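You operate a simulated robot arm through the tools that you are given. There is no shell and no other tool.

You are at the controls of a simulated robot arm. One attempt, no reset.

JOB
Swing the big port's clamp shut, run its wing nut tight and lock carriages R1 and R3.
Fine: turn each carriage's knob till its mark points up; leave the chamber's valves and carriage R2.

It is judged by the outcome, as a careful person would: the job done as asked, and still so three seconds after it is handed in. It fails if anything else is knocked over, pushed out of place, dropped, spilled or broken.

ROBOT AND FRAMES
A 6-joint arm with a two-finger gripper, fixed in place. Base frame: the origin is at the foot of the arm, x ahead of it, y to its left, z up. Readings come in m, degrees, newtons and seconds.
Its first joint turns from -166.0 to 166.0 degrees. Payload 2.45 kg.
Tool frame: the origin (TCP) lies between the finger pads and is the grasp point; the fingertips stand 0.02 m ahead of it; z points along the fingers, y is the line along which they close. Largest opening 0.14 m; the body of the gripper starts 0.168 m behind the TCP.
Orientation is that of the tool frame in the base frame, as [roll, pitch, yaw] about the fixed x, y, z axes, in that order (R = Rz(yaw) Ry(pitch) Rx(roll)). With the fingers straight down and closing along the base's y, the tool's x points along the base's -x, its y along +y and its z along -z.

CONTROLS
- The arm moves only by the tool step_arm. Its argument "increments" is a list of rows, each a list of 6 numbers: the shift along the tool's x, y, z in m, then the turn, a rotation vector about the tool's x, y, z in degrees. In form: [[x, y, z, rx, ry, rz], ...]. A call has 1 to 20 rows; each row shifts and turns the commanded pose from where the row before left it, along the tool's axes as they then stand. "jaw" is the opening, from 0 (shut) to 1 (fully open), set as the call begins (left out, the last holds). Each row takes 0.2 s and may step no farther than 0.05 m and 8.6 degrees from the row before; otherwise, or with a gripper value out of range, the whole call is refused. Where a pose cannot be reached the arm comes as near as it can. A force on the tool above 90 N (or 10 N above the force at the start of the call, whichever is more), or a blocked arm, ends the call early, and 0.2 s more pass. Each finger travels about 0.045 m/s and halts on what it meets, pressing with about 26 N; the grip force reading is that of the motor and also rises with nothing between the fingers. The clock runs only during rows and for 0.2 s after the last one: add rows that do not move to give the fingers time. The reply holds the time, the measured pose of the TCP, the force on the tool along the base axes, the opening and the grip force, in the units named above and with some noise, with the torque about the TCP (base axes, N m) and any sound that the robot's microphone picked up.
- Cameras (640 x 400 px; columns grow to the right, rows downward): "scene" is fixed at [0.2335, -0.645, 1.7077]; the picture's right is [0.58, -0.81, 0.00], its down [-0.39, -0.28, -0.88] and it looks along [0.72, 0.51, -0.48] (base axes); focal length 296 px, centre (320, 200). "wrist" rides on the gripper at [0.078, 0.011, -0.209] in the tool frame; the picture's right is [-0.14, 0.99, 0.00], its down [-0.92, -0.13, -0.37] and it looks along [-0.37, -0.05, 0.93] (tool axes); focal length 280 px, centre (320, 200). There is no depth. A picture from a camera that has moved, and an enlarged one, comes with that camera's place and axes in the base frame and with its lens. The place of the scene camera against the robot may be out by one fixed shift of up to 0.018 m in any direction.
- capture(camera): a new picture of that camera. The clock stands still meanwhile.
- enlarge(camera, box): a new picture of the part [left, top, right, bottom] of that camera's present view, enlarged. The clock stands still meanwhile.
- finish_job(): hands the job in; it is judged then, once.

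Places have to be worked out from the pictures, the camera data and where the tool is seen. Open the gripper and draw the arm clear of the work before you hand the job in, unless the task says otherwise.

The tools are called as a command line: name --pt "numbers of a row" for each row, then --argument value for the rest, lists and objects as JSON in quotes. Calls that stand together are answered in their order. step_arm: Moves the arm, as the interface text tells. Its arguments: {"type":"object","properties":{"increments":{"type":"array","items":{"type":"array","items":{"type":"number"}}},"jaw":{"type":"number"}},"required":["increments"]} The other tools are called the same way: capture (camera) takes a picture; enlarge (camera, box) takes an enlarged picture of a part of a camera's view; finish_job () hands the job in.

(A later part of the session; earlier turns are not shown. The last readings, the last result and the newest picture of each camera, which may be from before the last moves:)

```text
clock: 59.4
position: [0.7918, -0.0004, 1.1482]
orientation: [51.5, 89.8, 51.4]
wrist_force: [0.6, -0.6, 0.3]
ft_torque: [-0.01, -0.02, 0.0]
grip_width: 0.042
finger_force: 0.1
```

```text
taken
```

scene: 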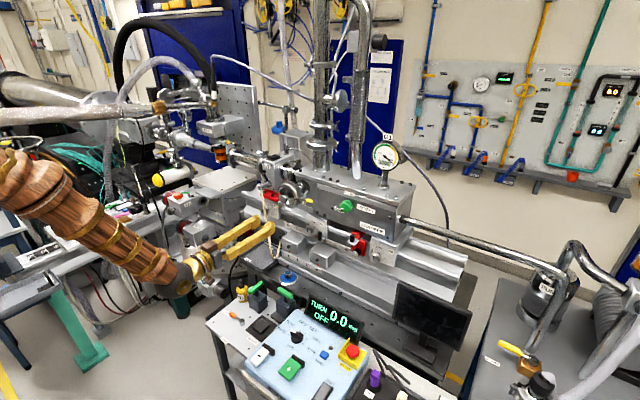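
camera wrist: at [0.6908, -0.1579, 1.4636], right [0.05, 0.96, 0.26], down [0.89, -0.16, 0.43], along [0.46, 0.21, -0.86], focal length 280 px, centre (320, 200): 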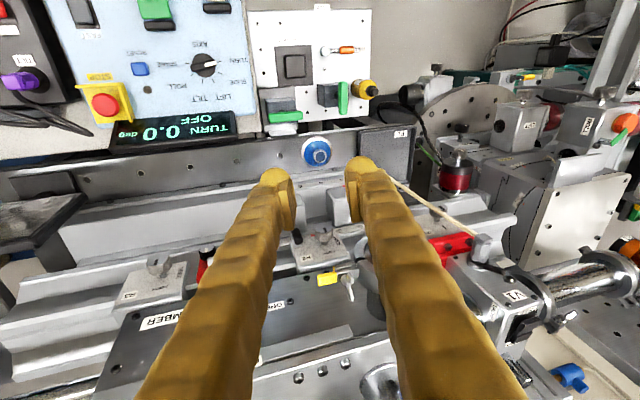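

Now I pitch the tool down in this plane, watching whether the wrist passes straight through.

step_arm --pt "0 0 0 0 8.2 0" --pt "0 0 0 0 8.2 0" --pt "0 0 0 0 8.2 0" --pt "0 0 0 0 8.2 0" --pt "0 0 0 0 8.2 0" --pt "0 0 0 0 8.2 0"

```text
clock: 60.8
position: [0.7909, 0.0017, 1.1491]
orientation: [179.9, 40.6, 179.9]
wrist_force: [-0.2, -0.1, -0.4]
ft_torque: [-0.03, 0.02, -0.02]
grip_width: 0.042
finger_force: 0.1
```

It passed through cleanly. I finish the tilt to vertical.

step_arm --pt "0 0 0 0 8.2 0" --pt "0 0 0 0 8.2 0" --pt "0 0 0 0 8.2 0" --pt "0 0 0 0 8.2 0" --pt "0 0 0 0 7.8 0"

capture --camera "scene"

```text
clock: 62.0
position: [0.7919, 0.0012, 1.15]
orientation: [179.8, 0.3, 179.9]
wrist_force: [0.1, -0.1, 0.6]
ft_torque: [0.03, -0.04, -0.02]
grip_width: 0.0422
finger_force: 0.1
```

```text
taken
```

scene: 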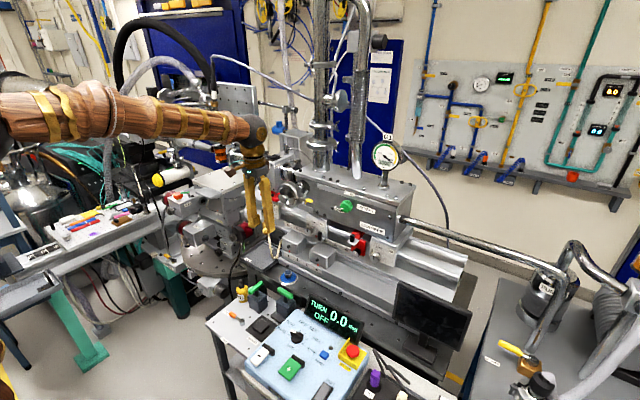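

The tool is vertical at [0.79, 0, 1.15]. I rise to z = 1.30, move to y = -0.066, then forward to x ≈ 0.88 to look down on the nut.

step_arm --pt "0 0 -0.05 0 0 0" --pt "0 0 -0.05 0 0 0" --pt "0 0 -0.05 0 0 0" --pt "0 -0.034 0 0 0 0" --pt "0 -0.034 0 0 0 0" --pt "-0.045 0 0 0 0 0" --pt "-0.045 0 0 0 0 0"

capture --camera "wrist"

capture --camera "scene"

```text
clock: 63.6
position: [0.8795, -0.0673, 1.3036]
orientation: [179.9, 0.4, 179.9]
wrist_force: [-0.6, 0.8, 1.1]
ft_torque: [-0.01, -0.07, -0.02]
grip_width: 0.042
finger_force: 0.1
```

```text
taken
camera wrist: at [0.8006, -0.0553, 1.5129], right [0.14, 0.99, 0.0], down [0.92, -0.13, 0.37], along [0.37, -0.05, -0.93], focal length 280 px, centre (320, 200)
```

wrist: 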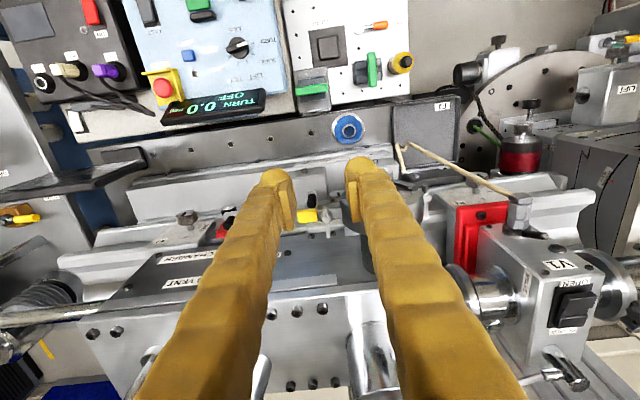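

```text
taken
```

scene: 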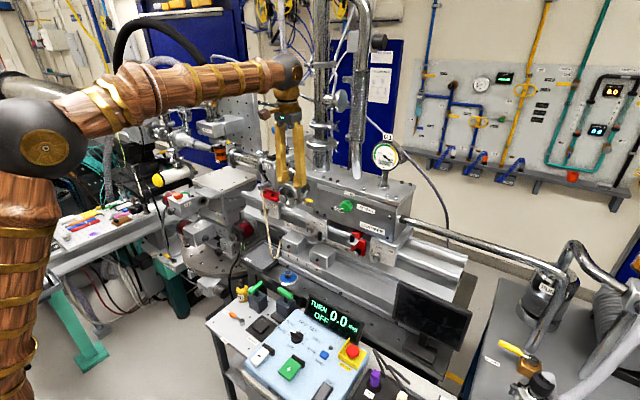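

I can see the nut and yellow handle between the fingers; I enlarge that part.

enlarge --camera "wrist" --box '[250, 150, 390, 260]'

enlarge --camera "scene" --box '[270, 80, 370, 210]'

```text
3.64 times, centred on (320, 205) of wrist
camera zoom: at [0.8006, -0.0553, 1.5129], right [0.14, 0.99, 0.0], down [0.92, -0.13, 0.37], along [0.37, -0.05, -0.93], focal length 1020 px, centre (320, 182)
```

zoom: 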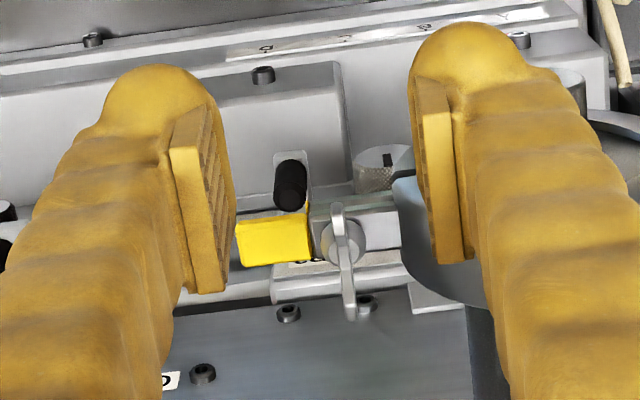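

```text
3.08 times, centred on (320, 145) of scene
camera zoom: at [0.2335, -0.645, 1.7077], right [0.58, -0.81, 0.0], down [-0.39, -0.28, -0.88], along [0.72, 0.51, -0.48], focal length 910 px, centre (320, 369)
```

zoom: 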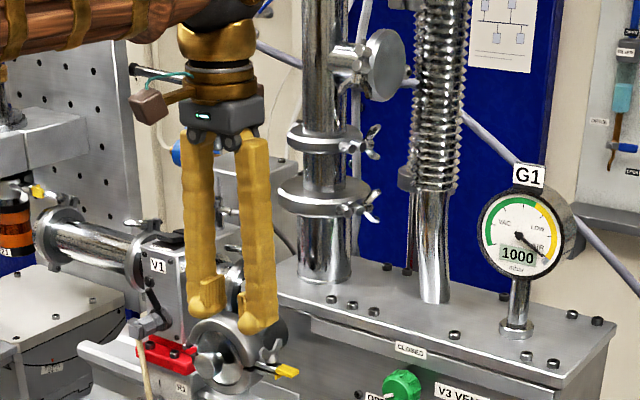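

The view from above is excellent: nut axis at about (0.940, -0.067), wings from x = 0.921 to 0.959, and about 4 mm thick. I narrow the jaws to 18 mm and move over it at a safe height.

step_arm --pt "-0.02 0 0 0 0 0" --pt "-0.02 0 0 0 0 0" --pt "-0.0205 0 0 0 0 0" --pt "0 0 0 0 0 0" --jaw 0.129

enlarge --camera "wrist" --box '[240, 100, 400, 230]'

enlarge --camera "scene" --box '[260, 60, 370, 210]'

```text
clock: 64.6
position: [0.9403, -0.0664, 1.3006]
orientation: [179.9, 0.2, 179.9]
wrist_force: [-0.1, -0.3, -0.2]
ft_torque: [-0.01, 0.04, 0.0]
grip_width: 0.0182
finger_force: 0.0
```

```text
3.08 times, centred on (320, 165) of wrist
camera zoom: at [0.8621, -0.0555, 1.5096], right [0.14, 0.99, 0.0], down [0.92, -0.13, 0.37], along [0.37, -0.05, -0.93], focal length 863 px, centre (320, 308)
```

zoom: 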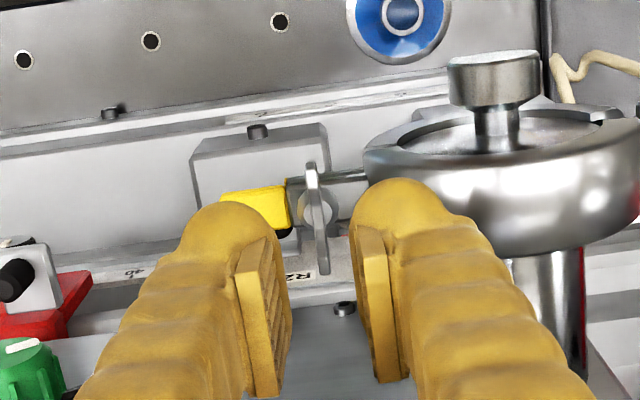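

```text
2.67 times, centred on (315, 135) of scene
camera zoom: at [0.2335, -0.645, 1.7077], right [0.58, -0.81, 0.0], down [-0.39, -0.28, -0.88], along [0.72, 0.51, -0.48], focal length 789 px, centre (333, 373)
```

zoom: 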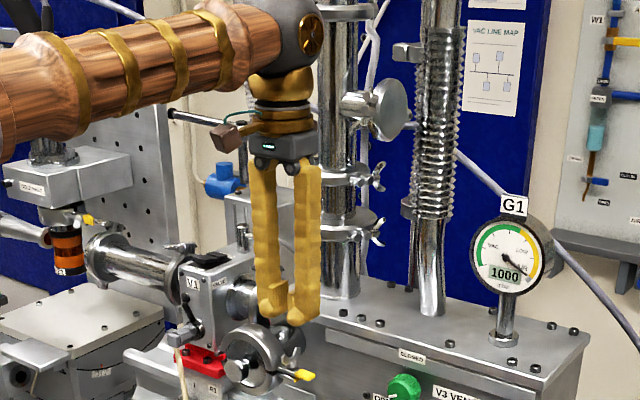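

Centred above the nut within about 1 mm. I descend in small steps to put the fingertips at z ≈ 1.226, around the wing tips, stopping on any contact.

step_arm --pt "-0.0005 -0.001 0.02 0 0 0" --pt "0 0 0.015 0 0 0" --pt "0 0 0.01 0 0 0" --pt "0 0 0.005 0 0 0" --pt "0 0 0.005 0 0 0"

enlarge --camera "wrist" --box '[240, 100, 400, 230]'

enlarge --camera "scene" --box '[275, 155, 335, 205]'

```text
clock: 65.8
position: [0.9417, -0.0688, 1.2474]
orientation: [179.9, 0.3, 179.8]
wrist_force: [0.6, -5.2, 10.5]
ft_torque: [0.34, 0.05, 0.03]
grip_width: 0.0151
finger_force: 0.1
```

```text
3.08 times, centred on (320, 165) of wrist
camera zoom: at [0.8622, -0.0571, 1.4548], right [0.14, 0.99, 0.0], down [0.92, -0.13, 0.37], along [0.37, -0.05, -0.93], focal length 863 px, centre (320, 308)
```

zoom: 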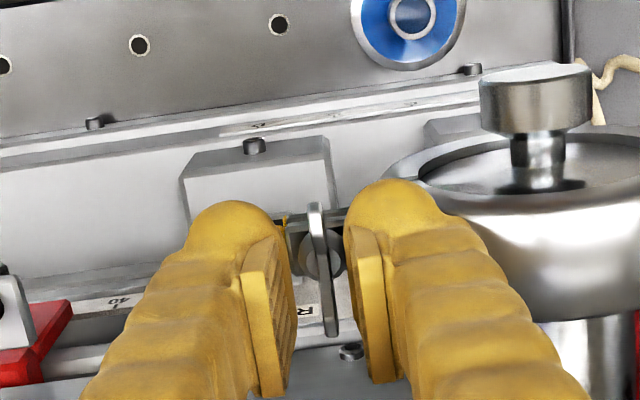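

```text
8.00 times, centred on (305, 180) of scene
camera zoom: at [0.2335, -0.645, 1.7077], right [0.58, -0.81, 0.0], down [-0.39, -0.28, -0.88], along [0.72, 0.51, -0.48], focal length 2367 px, centre (440, 360)
```

zoom: 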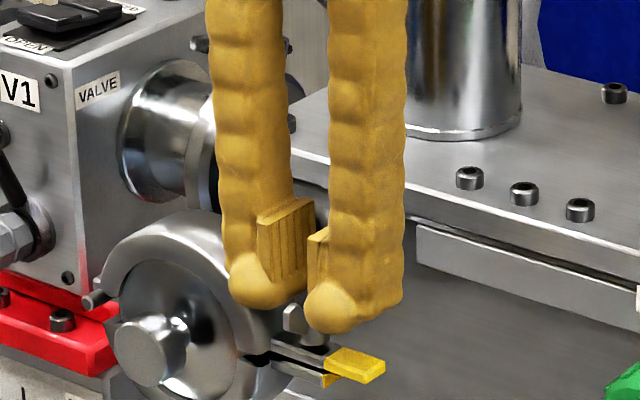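

The inner finger is just brushing the clamp ring. I raise 3 mm, narrow the jaws to 10 mm, and shift the grip 7 mm outward along the wings so that it will clear the ring while turning.

step_arm --pt "0 0 -0.003 0 0 0" --pt "0 0.001 0 0 0 0" --pt "-0.0073 0 0 0 0 0" --pt "0 0 0 0 0 0" --jaw 0.071

enlarge --camera "wrist" --box '[240, 100, 400, 230]'

```text
clock: 66.8
position: [0.9502, -0.0663, 1.249]
orientation: [179.9, 0.2, 179.9]
wrist_force: [-0.6, 0.3, 0.0]
ft_torque: [-0.01, -0.05, 0.03]
grip_width: 0.0099
finger_force: 0.1
```

```text
3.08 times, centred on (320, 165) of wrist
camera zoom: at [0.871, -0.0562, 1.4571], right [0.14, 0.99, 0.0], down [0.92, -0.13, 0.37], along [0.37, -0.05, -0.93], focal length 863 px, centre (320, 308)
```

zoom: 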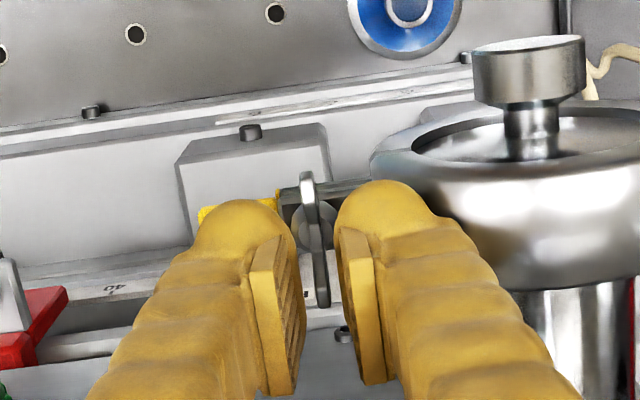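

No contact now, and the wings are centred between the pads. I lower slightly and close on the wings.

step_arm --pt "0 0 0.003 0 0 0" --pt "0 0 0 0 0 0"

step_arm --pt "0 0 0 0 0 0" --pt "0 0 0 0 0 0" --pt "0 0 0 0 0 0" --jaw 0.0

enlarge --camera "wrist" --box '[240, 100, 400, 230]'

enlarge --camera "scene" --box '[275, 155, 335, 205]'

```text
clock: 67.4
position: [0.9501, -0.0672, 1.2436]
orientation: [179.9, 0.3, 179.9]
wrist_force: [0.5, -0.5, -0.4]
ft_torque: [-0.02, 0.04, -0.01]
grip_width: 0.0099
finger_force: 0.1
```

```text
clock: 68.2
position: [0.9498, -0.0684, 1.244]
orientation: [179.9, 0.3, 179.9]
wrist_force: [-1.9, 1.1, 0.1]
ft_torque: [-0.02, 0.02, -0.01]
grip_width: 0.0059
finger_force: 31.8
```

```text
3.08 times, centred on (320, 165) of wrist
camera zoom: at [0.8714, -0.0563, 1.4537], right [0.14, 0.99, 0.0], down [0.92, -0.13, 0.37], along [0.37, -0.05, -0.93], focal length 863 px, centre (320, 308)
```

zoom: 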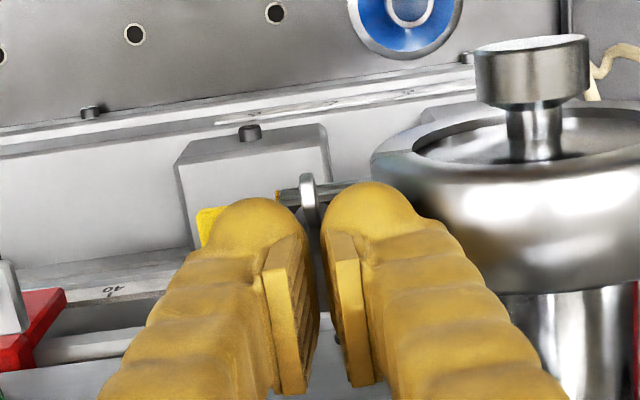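

```text
8.00 times, centred on (305, 180) of scene
camera zoom: at [0.2335, -0.645, 1.7077], right [0.58, -0.81, 0.0], down [-0.39, -0.28, -0.88], along [0.72, 0.51, -0.48], focal length 2367 px, centre (440, 360)
```

zoom: 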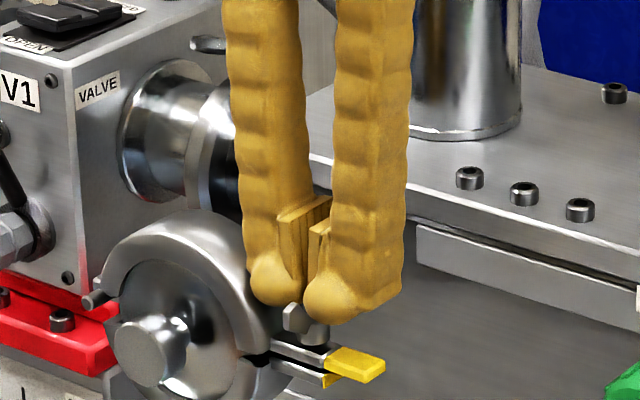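

Firm grip on the wings (5.9 mm). I start turning clockwise seen from above about the nut's axis, 24° first.

step_arm --pt "0.0001 -0.0012 0 0 0 8" --pt "0.0001 -0.0012 0 0 0 8" --pt "0.0001 -0.0012 0 0 0 8"

enlarge --camera "wrist" --box '[240, 100, 400, 230]'

enlarge --camera "scene" --box '[275, 155, 335, 205]'

```text
clock: 69.0
position: [0.9491, -0.0699, 1.2441]
orientation: [179.8, 0.1, 155.9]
wrist_force: [-7.1, -0.2, -3.1]
ft_torque: [-0.22, -0.44, 0.03]
grip_width: 0.0058
finger_force: 31.9
```

```text
3.08 times, centred on (320, 165) of wrist
camera zoom: at [0.8821, -0.0283, 1.4547], right [0.53, 0.85, 0.0], down [0.79, -0.49, 0.37], along [0.32, -0.19, -0.93], focal length 863 px, centre (320, 308)
```

zoom: 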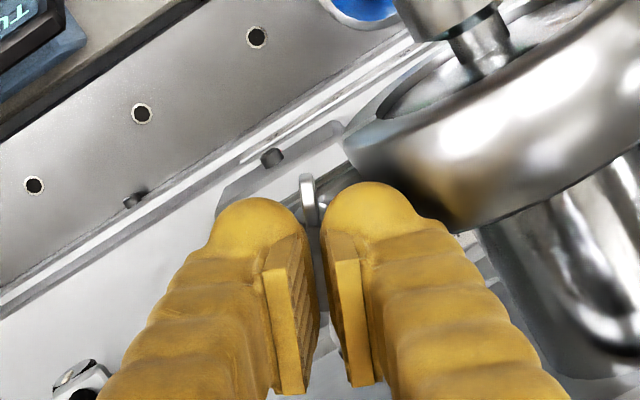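

```text
8.00 times, centred on (305, 180) of scene
camera zoom: at [0.2335, -0.645, 1.7077], right [0.58, -0.81, 0.0], down [-0.39, -0.28, -0.88], along [0.72, 0.51, -0.48], focal length 2367 px, centre (440, 360)
```

zoom: 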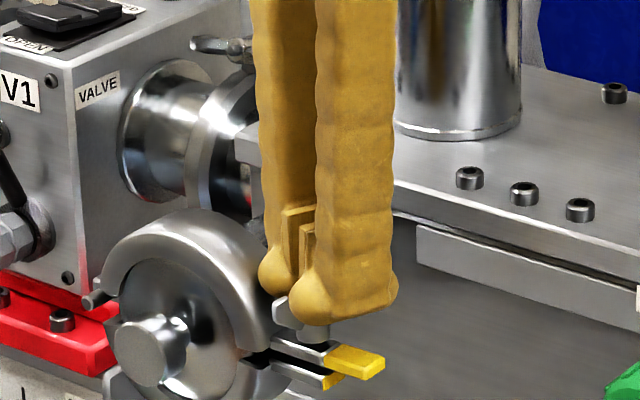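

The nut turns with the gripper at low torque. I continue in larger strokes.

step_arm --pt "0.0001 -0.0012 0 0 0 8" --pt "0.0001 -0.0012 0 0 0 8" --pt "0.0001 -0.0012 0 0 0 8" --pt "0.0001 -0.0012 0 0 0 8" --pt "0.0001 -0.0012 0 0 0 8"

enlarge --camera "scene" --box '[265, 145, 345, 205]'

enlarge --camera "wrist" --box '[240, 100, 400, 230]'

```text
clock: 70.2
position: [0.9446, -0.0741, 1.2464]
orientation: [179.7, 0.0, 115.8]
wrist_force: [18.3, 3.7, -5.4]
ft_torque: [-0.35, -0.36, -0.12]
grip_width: 0.0061
finger_force: 31.5
```

```text
6.67 times, centred on (305, 175) of scene
camera zoom: at [0.2335, -0.645, 1.7077], right [0.58, -0.81, 0.0], down [-0.39, -0.28, -0.88], along [0.72, 0.51, -0.48], focal length 1972 px, centre (420, 367)
```

zoom: 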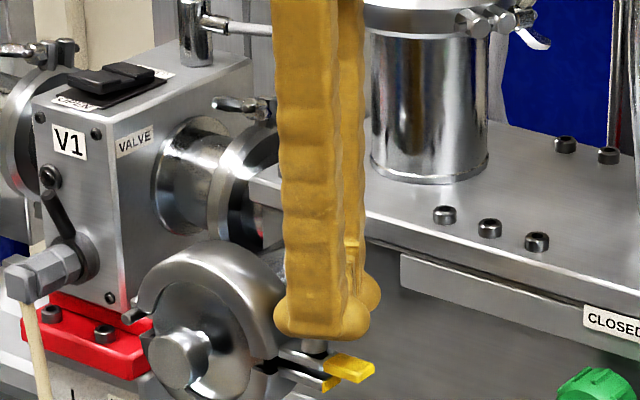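

```text
3.08 times, centred on (320, 165) of wrist
camera zoom: at [0.9204, 0.0009, 1.4547], right [0.95, 0.31, 0.01], down [0.28, -0.89, 0.37], along [0.12, -0.35, -0.93], focal length 863 px, centre (320, 308)
```

zoom: 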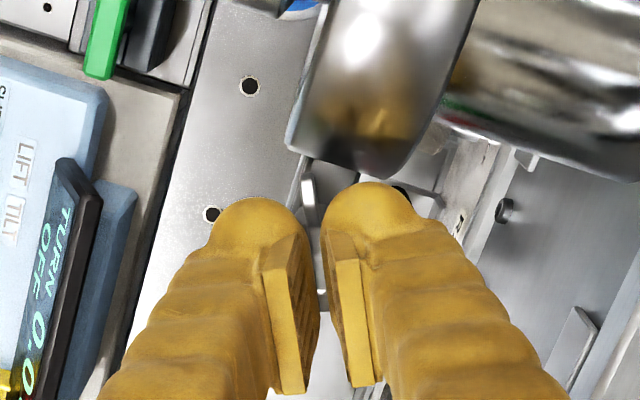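

Still following (φ = 64°). I correct about 1.5 mm for a side load and continue 40° more.

step_arm --pt "-0.0006 0.0002 0 0 0 8" --pt "0.0001 -0.0012 0 0 0 8" --pt "0.0001 -0.0012 0 0 0 8" --pt "0.0001 -0.0012 0 0 0 8" --pt "0.0001 -0.0012 0 0 0 8"

enlarge --camera "wrist" --box '[240, 100, 400, 230]'

enlarge --camera "scene" --box '[260, 60, 370, 210]'

```text
clock: 71.4
position: [0.939, -0.0738, 1.2457]
orientation: [179.7, -0.2, 75.8]
wrist_force: [-5.9, -3.7, 10.3]
ft_torque: [-0.08, 0.07, 0.06]
grip_width: 0.0061
finger_force: 28.8
```

```text
3.08 times, centred on (320, 165) of wrist
camera zoom: at [0.9688, -0.0024, 1.456], right [0.93, -0.38, 0.0], down [-0.35, -0.86, 0.37], along [-0.13, -0.34, -0.93], focal length 863 px, centre (320, 308)
```

zoom: 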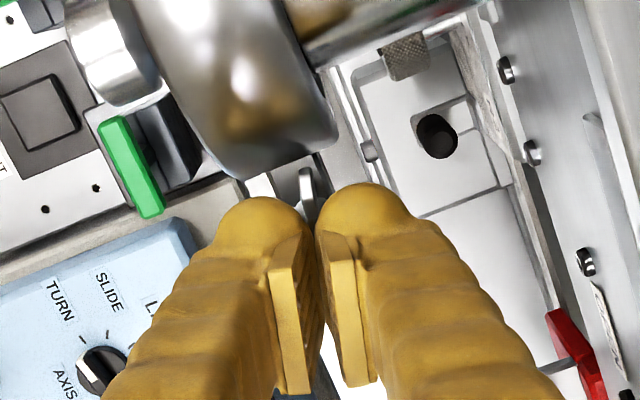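

```text
2.67 times, centred on (315, 135) of scene
camera zoom: at [0.2335, -0.645, 1.7077], right [0.58, -0.81, 0.0], down [-0.39, -0.28, -0.88], along [0.72, 0.51, -0.48], focal length 789 px, centre (333, 373)
```

zoom: 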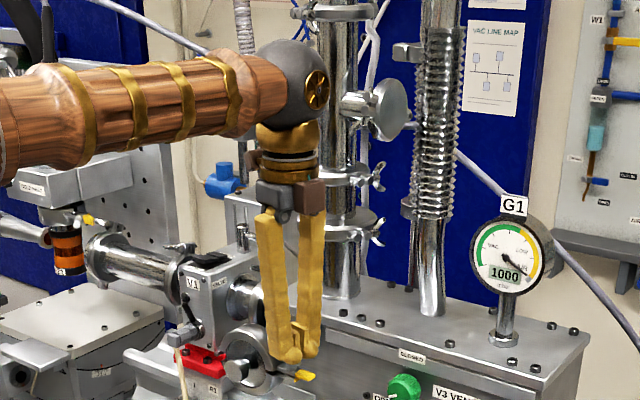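

About 104° turned so far, with grip intact. Three more rows, then I'll release and regrip half a turn back.

step_arm --pt "0.0001 -0.0012 0 0 0 8" --pt "0.0001 -0.0012 0 0 0 8"

enlarge --camera "wrist" --box '[240, 100, 400, 230]'

```text
clock: 72.0
position: [0.9374, -0.0742, 1.2449]
orientation: [179.8, -0.2, 59.7]
wrist_force: [-5.9, -4.0, 14.5]
ft_torque: [-0.03, 0.09, -0.01]
grip_width: 0.0059
finger_force: 29.6
```

```text
3.08 times, centred on (320, 165) of wrist
camera zoom: at [0.986, -0.0121, 1.4552], right [0.79, -0.62, 0.0], down [-0.57, -0.73, 0.36], along [-0.22, -0.29, -0.93], focal length 863 px, centre (320, 308)
```

zoom: 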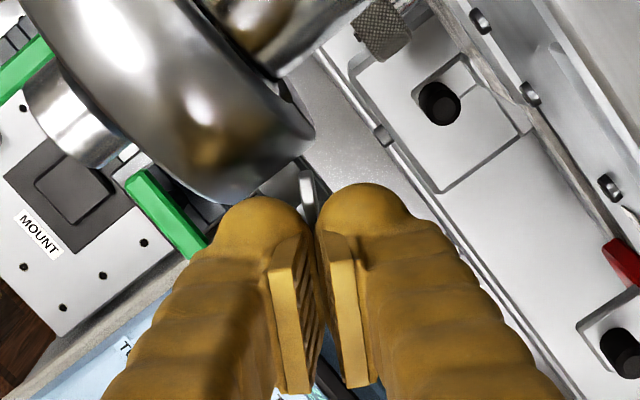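

Released stroke: I open a little, rise 30 mm, rotate back 180° in free air, and will then regrip.

step_arm --pt "0 0 0 0 0 0" --pt "0 0 -0.01 0 0 0" --pt "0 0 -0.02 0 0 0" --pt "0 0 0 0 0 -8.2" --pt "0 0 0 0 0 -8.2" --pt "0 0 0 0 0 -8.2" --pt "0 0 0 0 0 -8.2" --pt "0 0 0 0 0 -8.2" --pt "0 0 0 0 0 -8.2" --pt "0 0 0 0 0 -8.2" --pt "0 0 0 0 0 -8.2" --pt "0 0 0 0 0 -8.2" --pt "0 0 0 0 0 -8.2" --pt "0 0 0 0 0 -8.2" --jaw 0.1

step_arm --pt "0 0 0 0 0 -8.2" --pt "0 0 0 0 0 -8.2" --pt "0 0 0 0 0 -8.2" --pt "0 0 0 0 0 -8.2" --pt "0 0 0 0 0 -8.2" --pt "0 0 0 0 0 -8.2" --pt "0 0 0 0 0 -8.2" --pt "0 0 0 0 0 -8.2" --pt "0 0 0 0 0 -8.2" --pt "0 0 0 0 0 -8.2" --pt "0 0 0 0 0 -7.8"

enlarge --camera "wrist" --box '[240, 100, 400, 230]'

enlarge --camera "scene" --box '[275, 155, 335, 205]'

```text
clock: 75.0
position: [0.9395, -0.0739, 1.2728]
orientation: [179.8, 0.1, 150.2]
wrist_force: [0.3, -0.7, -0.2]
ft_torque: [-0.03, 0.05, 0.01]
grip_width: 0.0143
finger_force: 0.0
```

```text
clock: 77.4
position: [0.939, -0.0736, 1.2757]
orientation: [-179.9, 0.1, -120.0]
wrist_force: [0.0, 0.8, -0.9]
ft_torque: [0.0, 0.03, 0.03]
grip_width: 0.0141
finger_force: 0.1
```

```text
3.08 times, centred on (320, 165) of wrist
camera zoom: at [0.8899, -0.1363, 1.4843], right [-0.79, 0.61, 0.0], down [0.57, 0.73, 0.37], along [0.23, 0.29, -0.93], focal length 863 px, centre (320, 308)
```

zoom: 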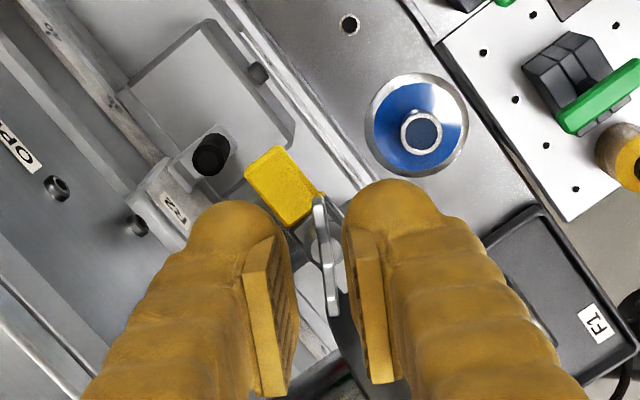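

```text
8.00 times, centred on (305, 180) of scene
camera zoom: at [0.2335, -0.645, 1.7077], right [0.58, -0.81, 0.0], down [-0.39, -0.28, -0.88], along [0.72, 0.51, -0.48], focal length 2367 px, centre (440, 360)
```

zoom: 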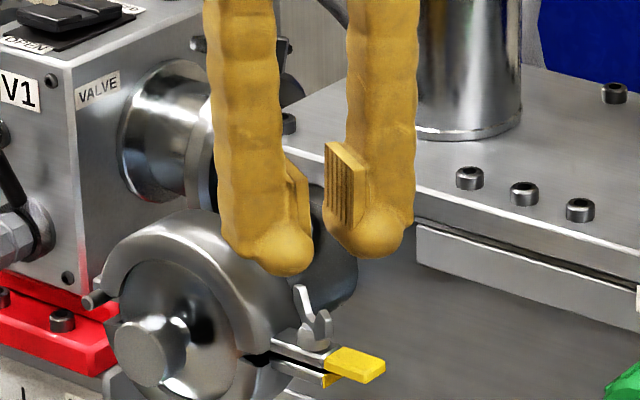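

The wings line up with the pads after exactly half a turn back, nut axis at (0.942, -0.068). I narrow to 10 mm and lower around the wings again.

step_arm --pt "-0.001 0 0 0 0 0" --pt "0 0 0.015 0 0 0" --pt "0 0 0.01 0 0 0" --pt "0 0 0.006 0 0 0" --pt "0 0 0 0 0 0" --jaw 0.071

enlarge --camera "wrist" --box '[240, 100, 400, 230]'

```text
clock: 78.6
position: [0.9389, -0.0739, 1.2438]
orientation: [-179.8, 0.1, -120.1]
wrist_force: [0.9, 0.7, 0.0]
ft_torque: [0.01, -0.03, 0.02]
grip_width: 0.0101
finger_force: 0.0
```

```text
3.08 times, centred on (320, 165) of wrist
camera zoom: at [0.8889, -0.1366, 1.453], right [-0.79, 0.62, 0.0], down [0.57, 0.73, 0.37], along [0.23, 0.29, -0.93], focal length 863 px, centre (320, 308)
```

zoom: 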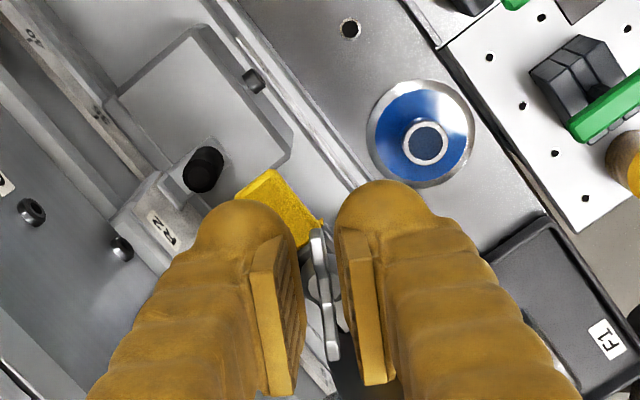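

No contact. I close on the wings and turn another 60°.

step_arm --pt "0 0 0 0 0 0" --pt "0 0 0 0 0 0" --pt "0 0 0 0 0 0" --jaw 0.0

step_arm --pt "-0.0001 0.0008 0 0 0 8" --pt "-0.0001 0.0008 0 0 0 8" --pt "-0.0001 0.0008 0 0 0 8" --pt "-0.0001 0.0008 0 0 0 8"

enlarge --camera "wrist" --box '[240, 100, 400, 230]'

```text
clock: 79.4
position: [0.938, -0.074, 1.2444]
orientation: [-179.9, 0.2, -120.1]
wrist_force: [-6.5, 2.1, -1.2]
ft_torque: [-0.03, 0.13, 0.06]
grip_width: 0.006
finger_force: 31.1
```

```text
clock: 80.4
position: [0.9365, -0.0731, 1.2462]
orientation: [-179.8, 0.5, -152.2]
wrist_force: [4.3, -11.8, 63.4]
ft_torque: [-0.34, -0.2, 1.13]
grip_width: 0.0057
finger_force: 30.0
```

```text
3.08 times, centred on (320, 165) of wrist
camera zoom: at [0.8601, -0.0993, 1.4552], right [-0.34, 0.94, 0.0], down [0.87, 0.32, 0.38], along [0.36, 0.13, -0.93], focal length 863 px, centre (320, 308)
```

zoom: 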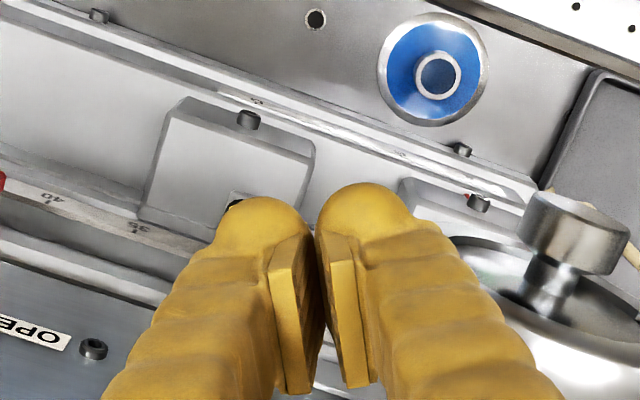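

Resistance rose sharply: 1.1 N m about the vertical and 63 N upward on the tool. I look at the nut before doing anything else.

enlarge --camera "scene" --box '[275, 155, 335, 205]'

capture --camera "scene"

```text
8.00 times, centred on (305, 180) of scene
camera zoom: at [0.2335, -0.645, 1.7077], right [0.58, -0.81, 0.0], down [-0.39, -0.28, -0.88], along [0.72, 0.51, -0.48], focal length 2367 px, centre (440, 360)
```

zoom: 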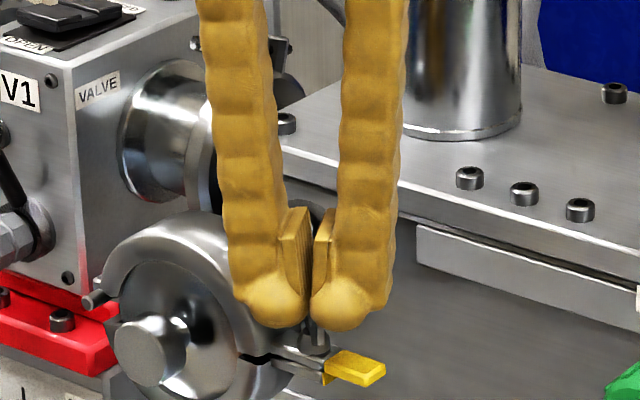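

```text
taken
```

scene: 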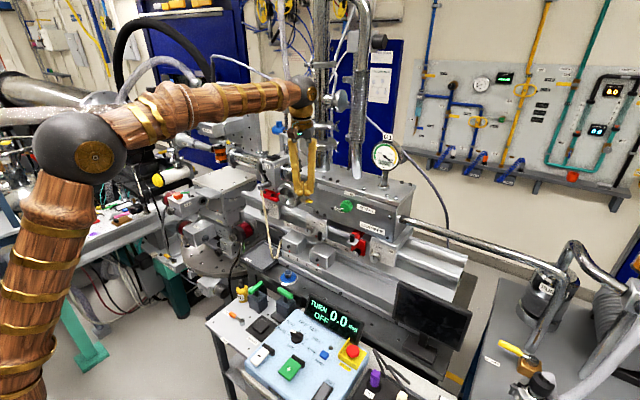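

I open the fingers slightly to relieve the load, rise, and check where the wings actually point.

step_arm --pt "0 0 0 0 0 0" --pt "0 0 0 0 0 0" --pt "0 0 -0.015 0 0 0" --pt "0 0 -0.015 0 0 0" --jaw 0.1

enlarge --camera "wrist" --box '[240, 100, 400, 230]'

enlarge --camera "scene" --box '[285, 170, 325, 200]'

```text
clock: 81.4
position: [0.9353, -0.0704, 1.2738]
orientation: [180.0, 0.2, -152.2]
wrist_force: [0.3, -0.6, -0.3]
ft_torque: [0.02, 0.0, 0.0]
grip_width: 0.014
finger_force: 0.1
```

```text
3.08 times, centred on (320, 165) of wrist
camera zoom: at [0.8615, -0.0973, 1.4828], right [-0.34, 0.94, 0.0], down [0.87, 0.32, 0.37], along [0.35, 0.13, -0.93], focal length 863 px, centre (320, 308)
```

zoom: 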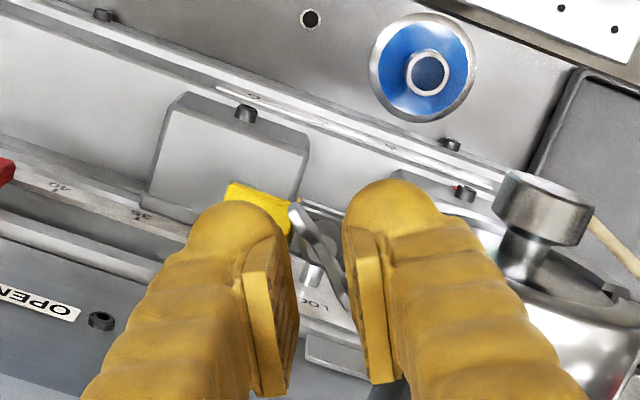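

```text
13.33 times, centred on (305, 185) of scene
camera zoom: at [0.2335, -0.645, 1.7077], right [0.58, -0.81, 0.0], down [-0.39, -0.28, -0.88], along [0.72, 0.51, -0.48], focal length 3945 px, centre (520, 400)
```

zoom: 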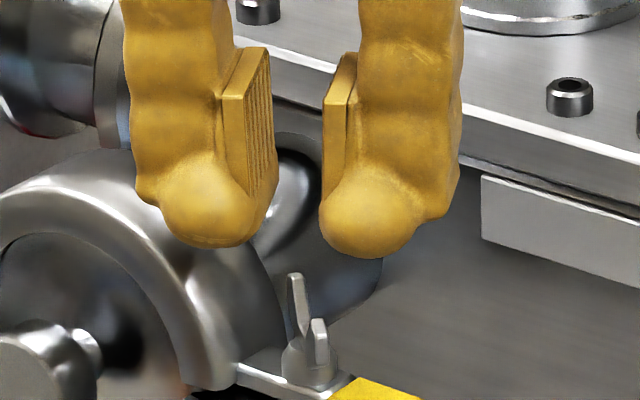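

The nut turned about 135° in all and then stopped: the last 17° the pads slipped on the wings, while the nut has come down about 3 mm and now sits on the lug. To be sure that it's tight, I regrip aligned with the wings (yaw 45°), a bit lower and firmer.

step_arm --pt "0 0 0 0 0 -8.6" --pt "0 0 0 0 0 -8.6" --pt "0.0028 -0.0032 0 0 0 0" --pt "0 0 0.015 0 0 0" --pt "0 0 0.006 0 0 0" --jaw 0.071

enlarge --camera "wrist" --box '[240, 100, 400, 230]'

```text
clock: 82.6
position: [0.9366, -0.0758, 1.2533]
orientation: [-179.9, 0.2, -134.8]
wrist_force: [-0.3, -0.1, 0.2]
ft_torque: [-0.02, -0.02, 0.01]
grip_width: 0.0098
finger_force: 0.2
```

```text
3.08 times, centred on (320, 165) of wrist
camera zoom: at [0.8729, -0.123, 1.4618], right [-0.61, 0.8, 0.0], down [0.74, 0.56, 0.37], along [0.3, 0.22, -0.93], focal length 863 px, centre (320, 308)
```

zoom: 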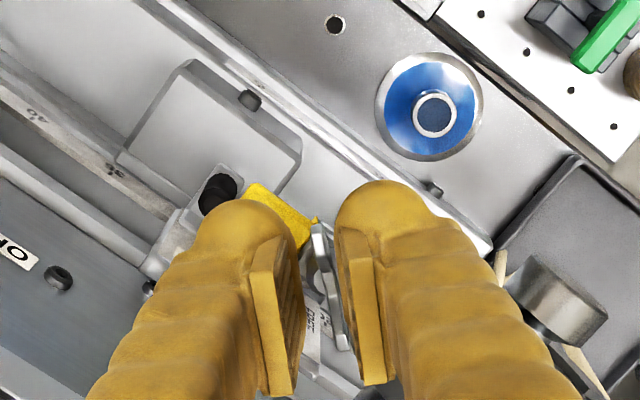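

The wings are about 4° off my pads and 2–3 mm to one side; I correct both, lower to the wings and close.

step_arm --pt "0 0.002 0 0 0 -4" --pt "0 0 0.007 0 0 0" --pt "0 0 0.004 0 0 0" --pt "0 0 0.002 0 0 0"

enlarge --camera "wrist" --box '[240, 100, 400, 230]'

enlarge --camera "scene" --box '[285, 170, 325, 200]'

```text
clock: 83.6
position: [0.9355, -0.0752, 1.2412]
orientation: [-180.0, 0.2, -130.9]
wrist_force: [0.7, 0.4, 0.5]
ft_torque: [-0.01, 0.01, -0.02]
grip_width: 0.0099
finger_force: 0.1
```

```text
3.08 times, centred on (320, 165) of wrist
camera zoom: at [0.8752, -0.126, 1.4498], right [-0.66, 0.75, 0.0], down [0.7, 0.61, 0.37], along [0.28, 0.24, -0.93], focal length 863 px, centre (320, 308)
```

zoom: 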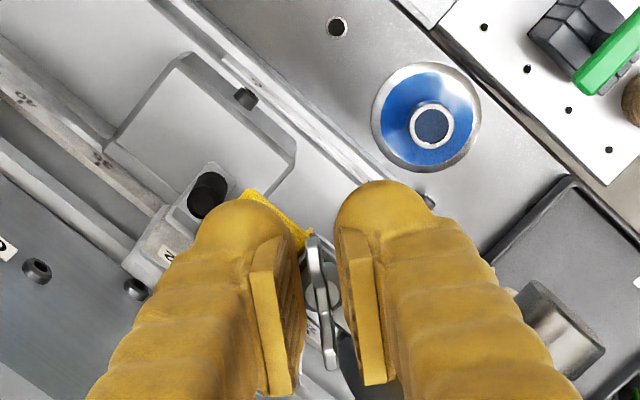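

```text
13.33 times, centred on (305, 185) of scene
camera zoom: at [0.2335, -0.645, 1.7077], right [0.58, -0.81, 0.0], down [-0.39, -0.28, -0.88], along [0.72, 0.51, -0.48], focal length 3945 px, centre (520, 400)
```

zoom: 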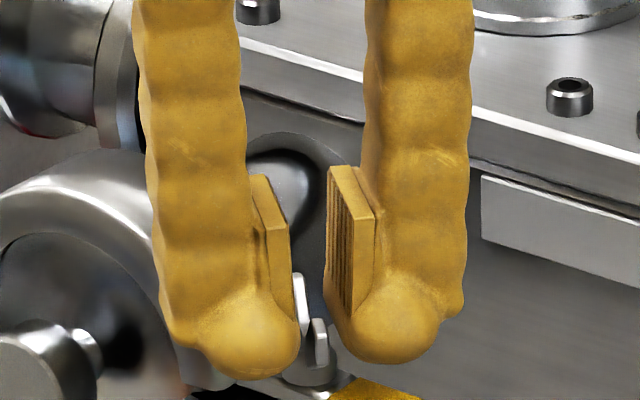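

Aligned and engaged lower, without contact. I close and turn gently with close watch on the torque.

step_arm --pt "0 0 0 0 0 0" --pt "0 0 0 0 0 0" --pt "0 0 0 0 0 0" --jaw 0.0

step_arm --pt "-0.0001 0.0006 0 0 0 4" --pt "-0.0001 0.0006 0 0 0 4"

enlarge --camera "wrist" --box '[240, 100, 400, 230]'

```text
clock: 84.4
position: [0.9356, -0.0744, 1.2411]
orientation: [-179.9, 0.3, -130.9]
wrist_force: [17.1, -9.1, 0.5]
ft_torque: [-0.22, -0.08, 0.47]
grip_width: 0.006
finger_force: 31.9
```

```text
clock: 85.0
position: [0.9351, -0.0733, 1.2418]
orientation: [-179.9, 0.4, -138.8]
wrist_force: [20.5, -25.9, 5.0]
ft_torque: [-0.37, -0.14, 0.69]
grip_width: 0.0057
finger_force: 33.7
```

```text
3.08 times, centred on (320, 165) of wrist
camera zoom: at [0.8686, -0.1169, 1.4497], right [-0.55, 0.84, 0.0], down [0.78, 0.51, 0.37], along [0.31, 0.2, -0.93], focal length 863 px, centre (320, 308)
```

zoom: 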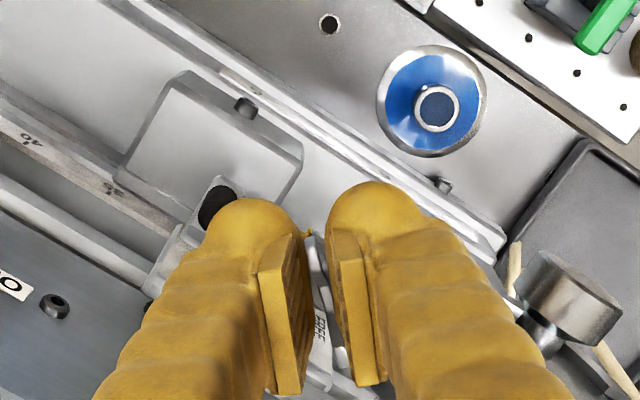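

Torque is now 0.7 N m at 8°. I turn 8° more to see whether the nut yields or is hard tight.

step_arm --pt "-0.0001 0.0006 0 0 0 4" --pt "-0.0001 0.0006 0 0 0 4"

enlarge --camera "wrist" --box '[240, 100, 400, 230]'

enlarge --camera "scene" --box '[285, 170, 325, 200]'

```text
clock: 85.6
position: [0.9355, -0.0729, 1.2404]
orientation: [-180.0, 0.3, -147.2]
wrist_force: [44.8, -38.8, 8.4]
ft_torque: [-0.41, -0.46, 0.78]
grip_width: 0.0082
finger_force: 35.8
```

```text
3.08 times, centred on (320, 165) of wrist
camera zoom: at [0.8629, -0.1065, 1.4497], right [-0.42, 0.91, 0.0], down [0.84, 0.39, 0.37], along [0.34, 0.16, -0.93], focal length 863 px, centre (320, 308)
```

zoom: 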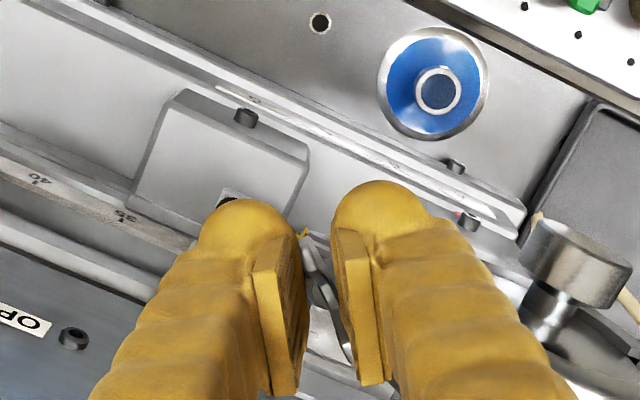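

```text
13.33 times, centred on (305, 185) of scene
camera zoom: at [0.2335, -0.645, 1.7077], right [0.58, -0.81, 0.0], down [-0.39, -0.28, -0.88], along [0.72, 0.51, -0.48], focal length 3945 px, centre (520, 400)
```

zoom: 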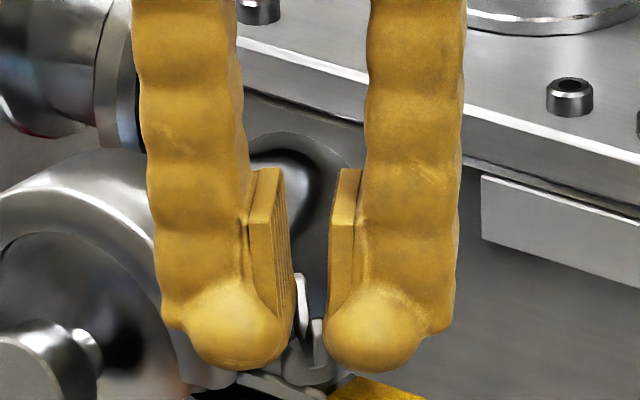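

The pads were forced apart while the wings stayed at yaw 45°, at 0.8 N m – same stop as before, so the nut is hard tight. I ease the twist back, open, and lift straight off.

step_arm --pt "0 -0.0006 0 0 0 -6" --pt "0 -0.0006 0 0 0 -6"

step_arm --pt "0 0 0 0 0 0" --pt "0 0 0 0 0 0" --pt "0 0 -0.01 0 0 0" --pt "0 0 -0.02 0 0 0" --pt "0 0 -0.03 0 0 0" --jaw 0.1

enlarge --camera "wrist" --box '[240, 100, 400, 230]'

enlarge --camera "scene" --box '[275, 160, 335, 210]'

```text
clock: 86.2
position: [0.9348, -0.0737, 1.2398]
orientation: [-179.9, 0.1, -135.0]
wrist_force: [35.3, -44.5, 11.2]
ft_torque: [-0.34, -0.47, 0.56]
grip_width: 0.006
finger_force: 32.6
```

```text
clock: 87.4
position: [0.9342, -0.0734, 1.2994]
orientation: [-179.9, 0.3, -134.9]
wrist_force: [0.5, -0.3, 0.5]
ft_torque: [-0.02, -0.01, -0.04]
grip_width: 0.0141
finger_force: 0.0
```

```text
3.08 times, centred on (320, 165) of wrist
camera zoom: at [0.8714, -0.1207, 1.5085], right [-0.6, 0.8, 0.0], down [0.74, 0.56, 0.37], along [0.3, 0.22, -0.93], focal length 863 px, centre (320, 308)
```

zoom: 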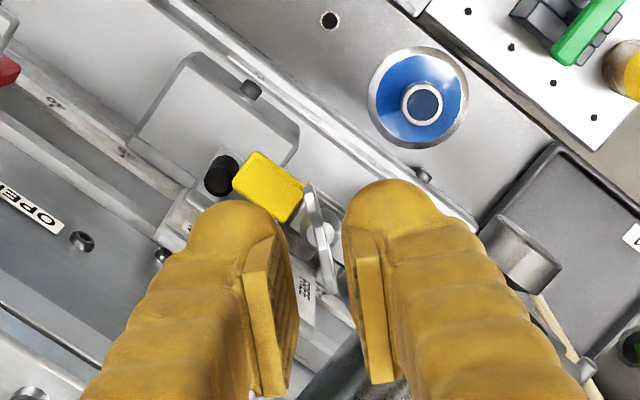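

```text
8.00 times, centred on (305, 185) of scene
camera zoom: at [0.2335, -0.645, 1.7077], right [0.58, -0.81, 0.0], down [-0.39, -0.28, -0.88], along [0.72, 0.51, -0.48], focal length 2367 px, centre (440, 320)
```

zoom: 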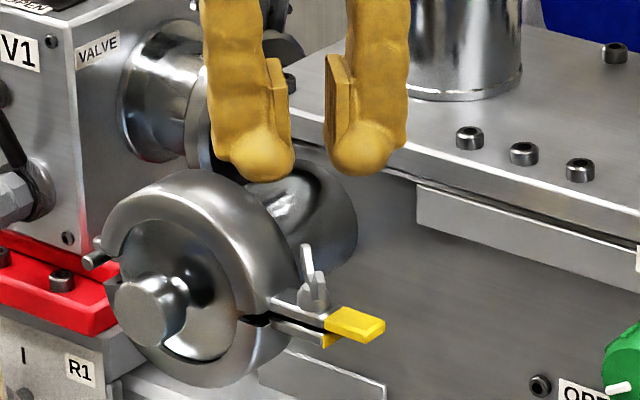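

The clamp is shut, the nut down on the lug with wings at 46° and not loosened by my release. I now draw the arm back clear of the work and open the gripper.

step_arm --pt "0 0 -0.02 0 0 0" --pt "0.035 0.035 0 0 0 0" --pt "0.035 0.035 0 0 0 0" --pt "0.035 0.035 0 0 0 0" --pt "0.035 0.035 0 0 0 0" --pt "0.035 0.035 0 0 0 0" --pt "0.035 0.035 0 0 0 0" --pt "0 0 -0.04 0 0 0" --pt "0 0 -0.04 0 0 0" --jaw 0.5

capture --camera "scene"

enlarge --camera "scene" --box '[220, 130, 420, 270]'

enlarge --camera "scene" --box '[255, 160, 345, 230]'

```text
clock: 89.4
position: [0.6372, -0.073, 1.3976]
orientation: [-180.0, 0.2, -134.8]
wrist_force: [-0.4, -0.1, -0.9]
ft_torque: [0.0, 0.05, 0.0]
grip_width: 0.0697
finger_force: 0.0
```

```text
taken
```

scene: 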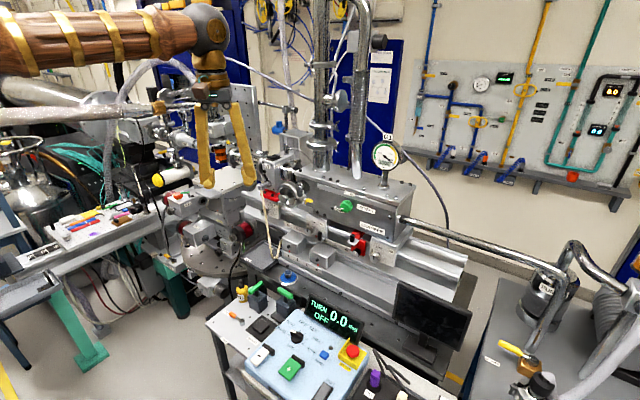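

```text
2.86 times, centred on (320, 200) of scene
camera zoom: at [0.2335, -0.645, 1.7077], right [0.58, -0.81, 0.0], down [-0.39, -0.28, -0.88], along [0.72, 0.51, -0.48], focal length 845 px, centre (320, 200)
```

zoom: 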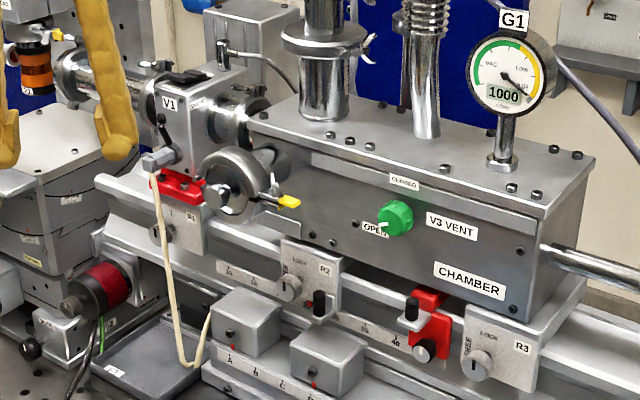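

```text
5.71 times, centred on (300, 195) of scene
camera zoom: at [0.2335, -0.645, 1.7077], right [0.58, -0.81, 0.0], down [-0.39, -0.28, -0.88], along [0.72, 0.51, -0.48], focal length 1690 px, centre (434, 229)
```

zoom: 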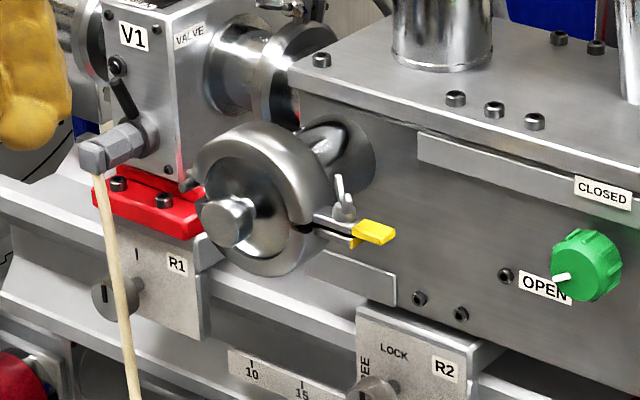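

Clamp shut and nut down; V3, V1, R2 and the cord look untouched. A last close check of the R1, R2 and R3 marks.

enlarge --camera "scene" --box '[262, 188, 302, 218]'

enlarge --camera "scene" --box '[355, 235, 415, 275]'

enlarge --camera "scene" --box '[295, 210, 345, 245]'

enlarge --camera "scene" --box '[280, 165, 330, 205]'

```text
13.33 times, centred on (282, 203) of scene
camera zoom: at [0.2335, -0.645, 1.7077], right [0.58, -0.81, 0.0], down [-0.39, -0.28, -0.88], along [0.72, 0.51, -0.48], focal length 3945 px, centre (827, 160)
```

zoom: 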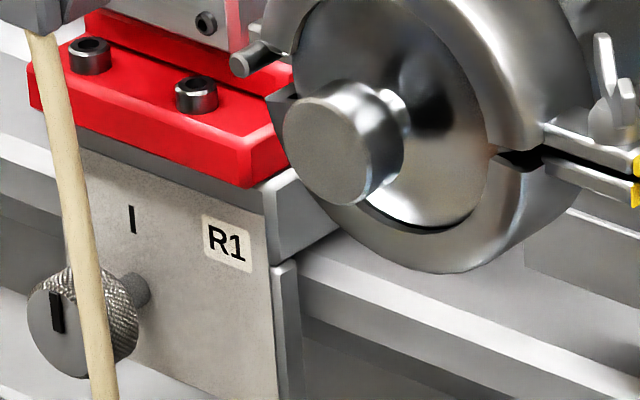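

```text
10.00 times, centred on (385, 255) of scene
camera zoom: at [0.2335, -0.645, 1.7077], right [0.58, -0.81, 0.0], down [-0.39, -0.28, -0.88], along [0.72, 0.51, -0.48], focal length 2958 px, centre (-330, -350)
```

zoom: 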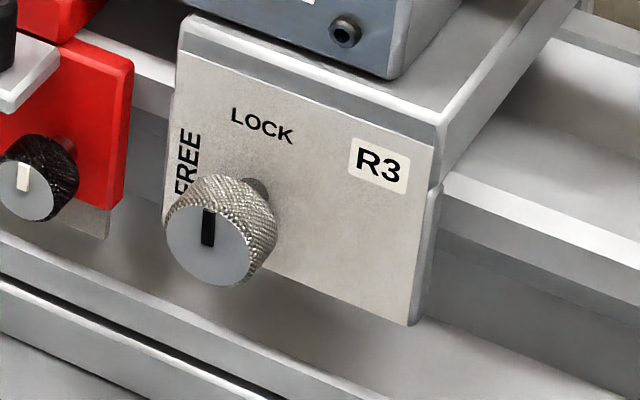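

```text
11.43 times, centred on (320, 228) of scene
camera zoom: at [0.2335, -0.645, 1.7077], right [0.58, -0.81, 0.0], down [-0.39, -0.28, -0.88], along [0.72, 0.51, -0.48], focal length 3381 px, centre (320, -114)
```

zoom: 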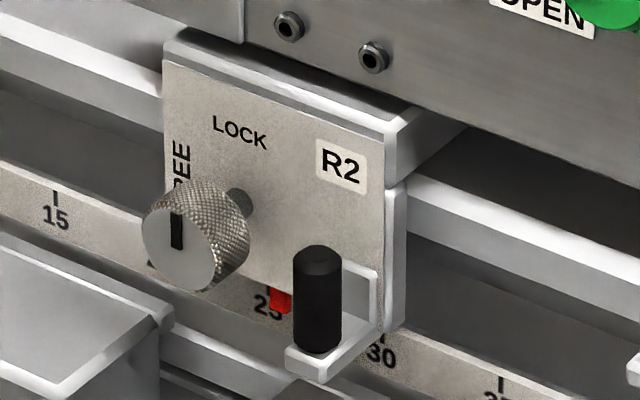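

```text
10.00 times, centred on (305, 185) of scene
camera zoom: at [0.2335, -0.645, 1.7077], right [0.58, -0.81, 0.0], down [-0.39, -0.28, -0.88], along [0.72, 0.51, -0.48], focal length 2958 px, centre (470, 350)
```

zoom: 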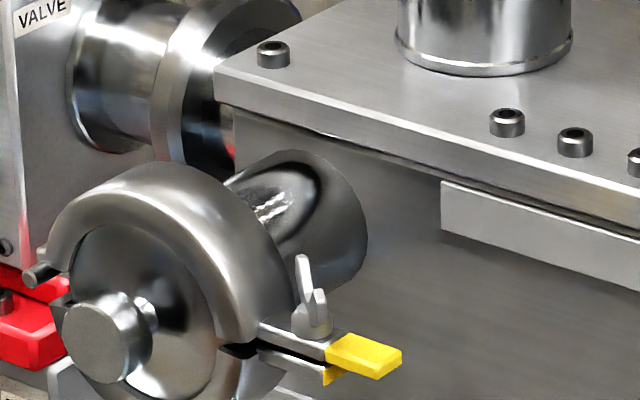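

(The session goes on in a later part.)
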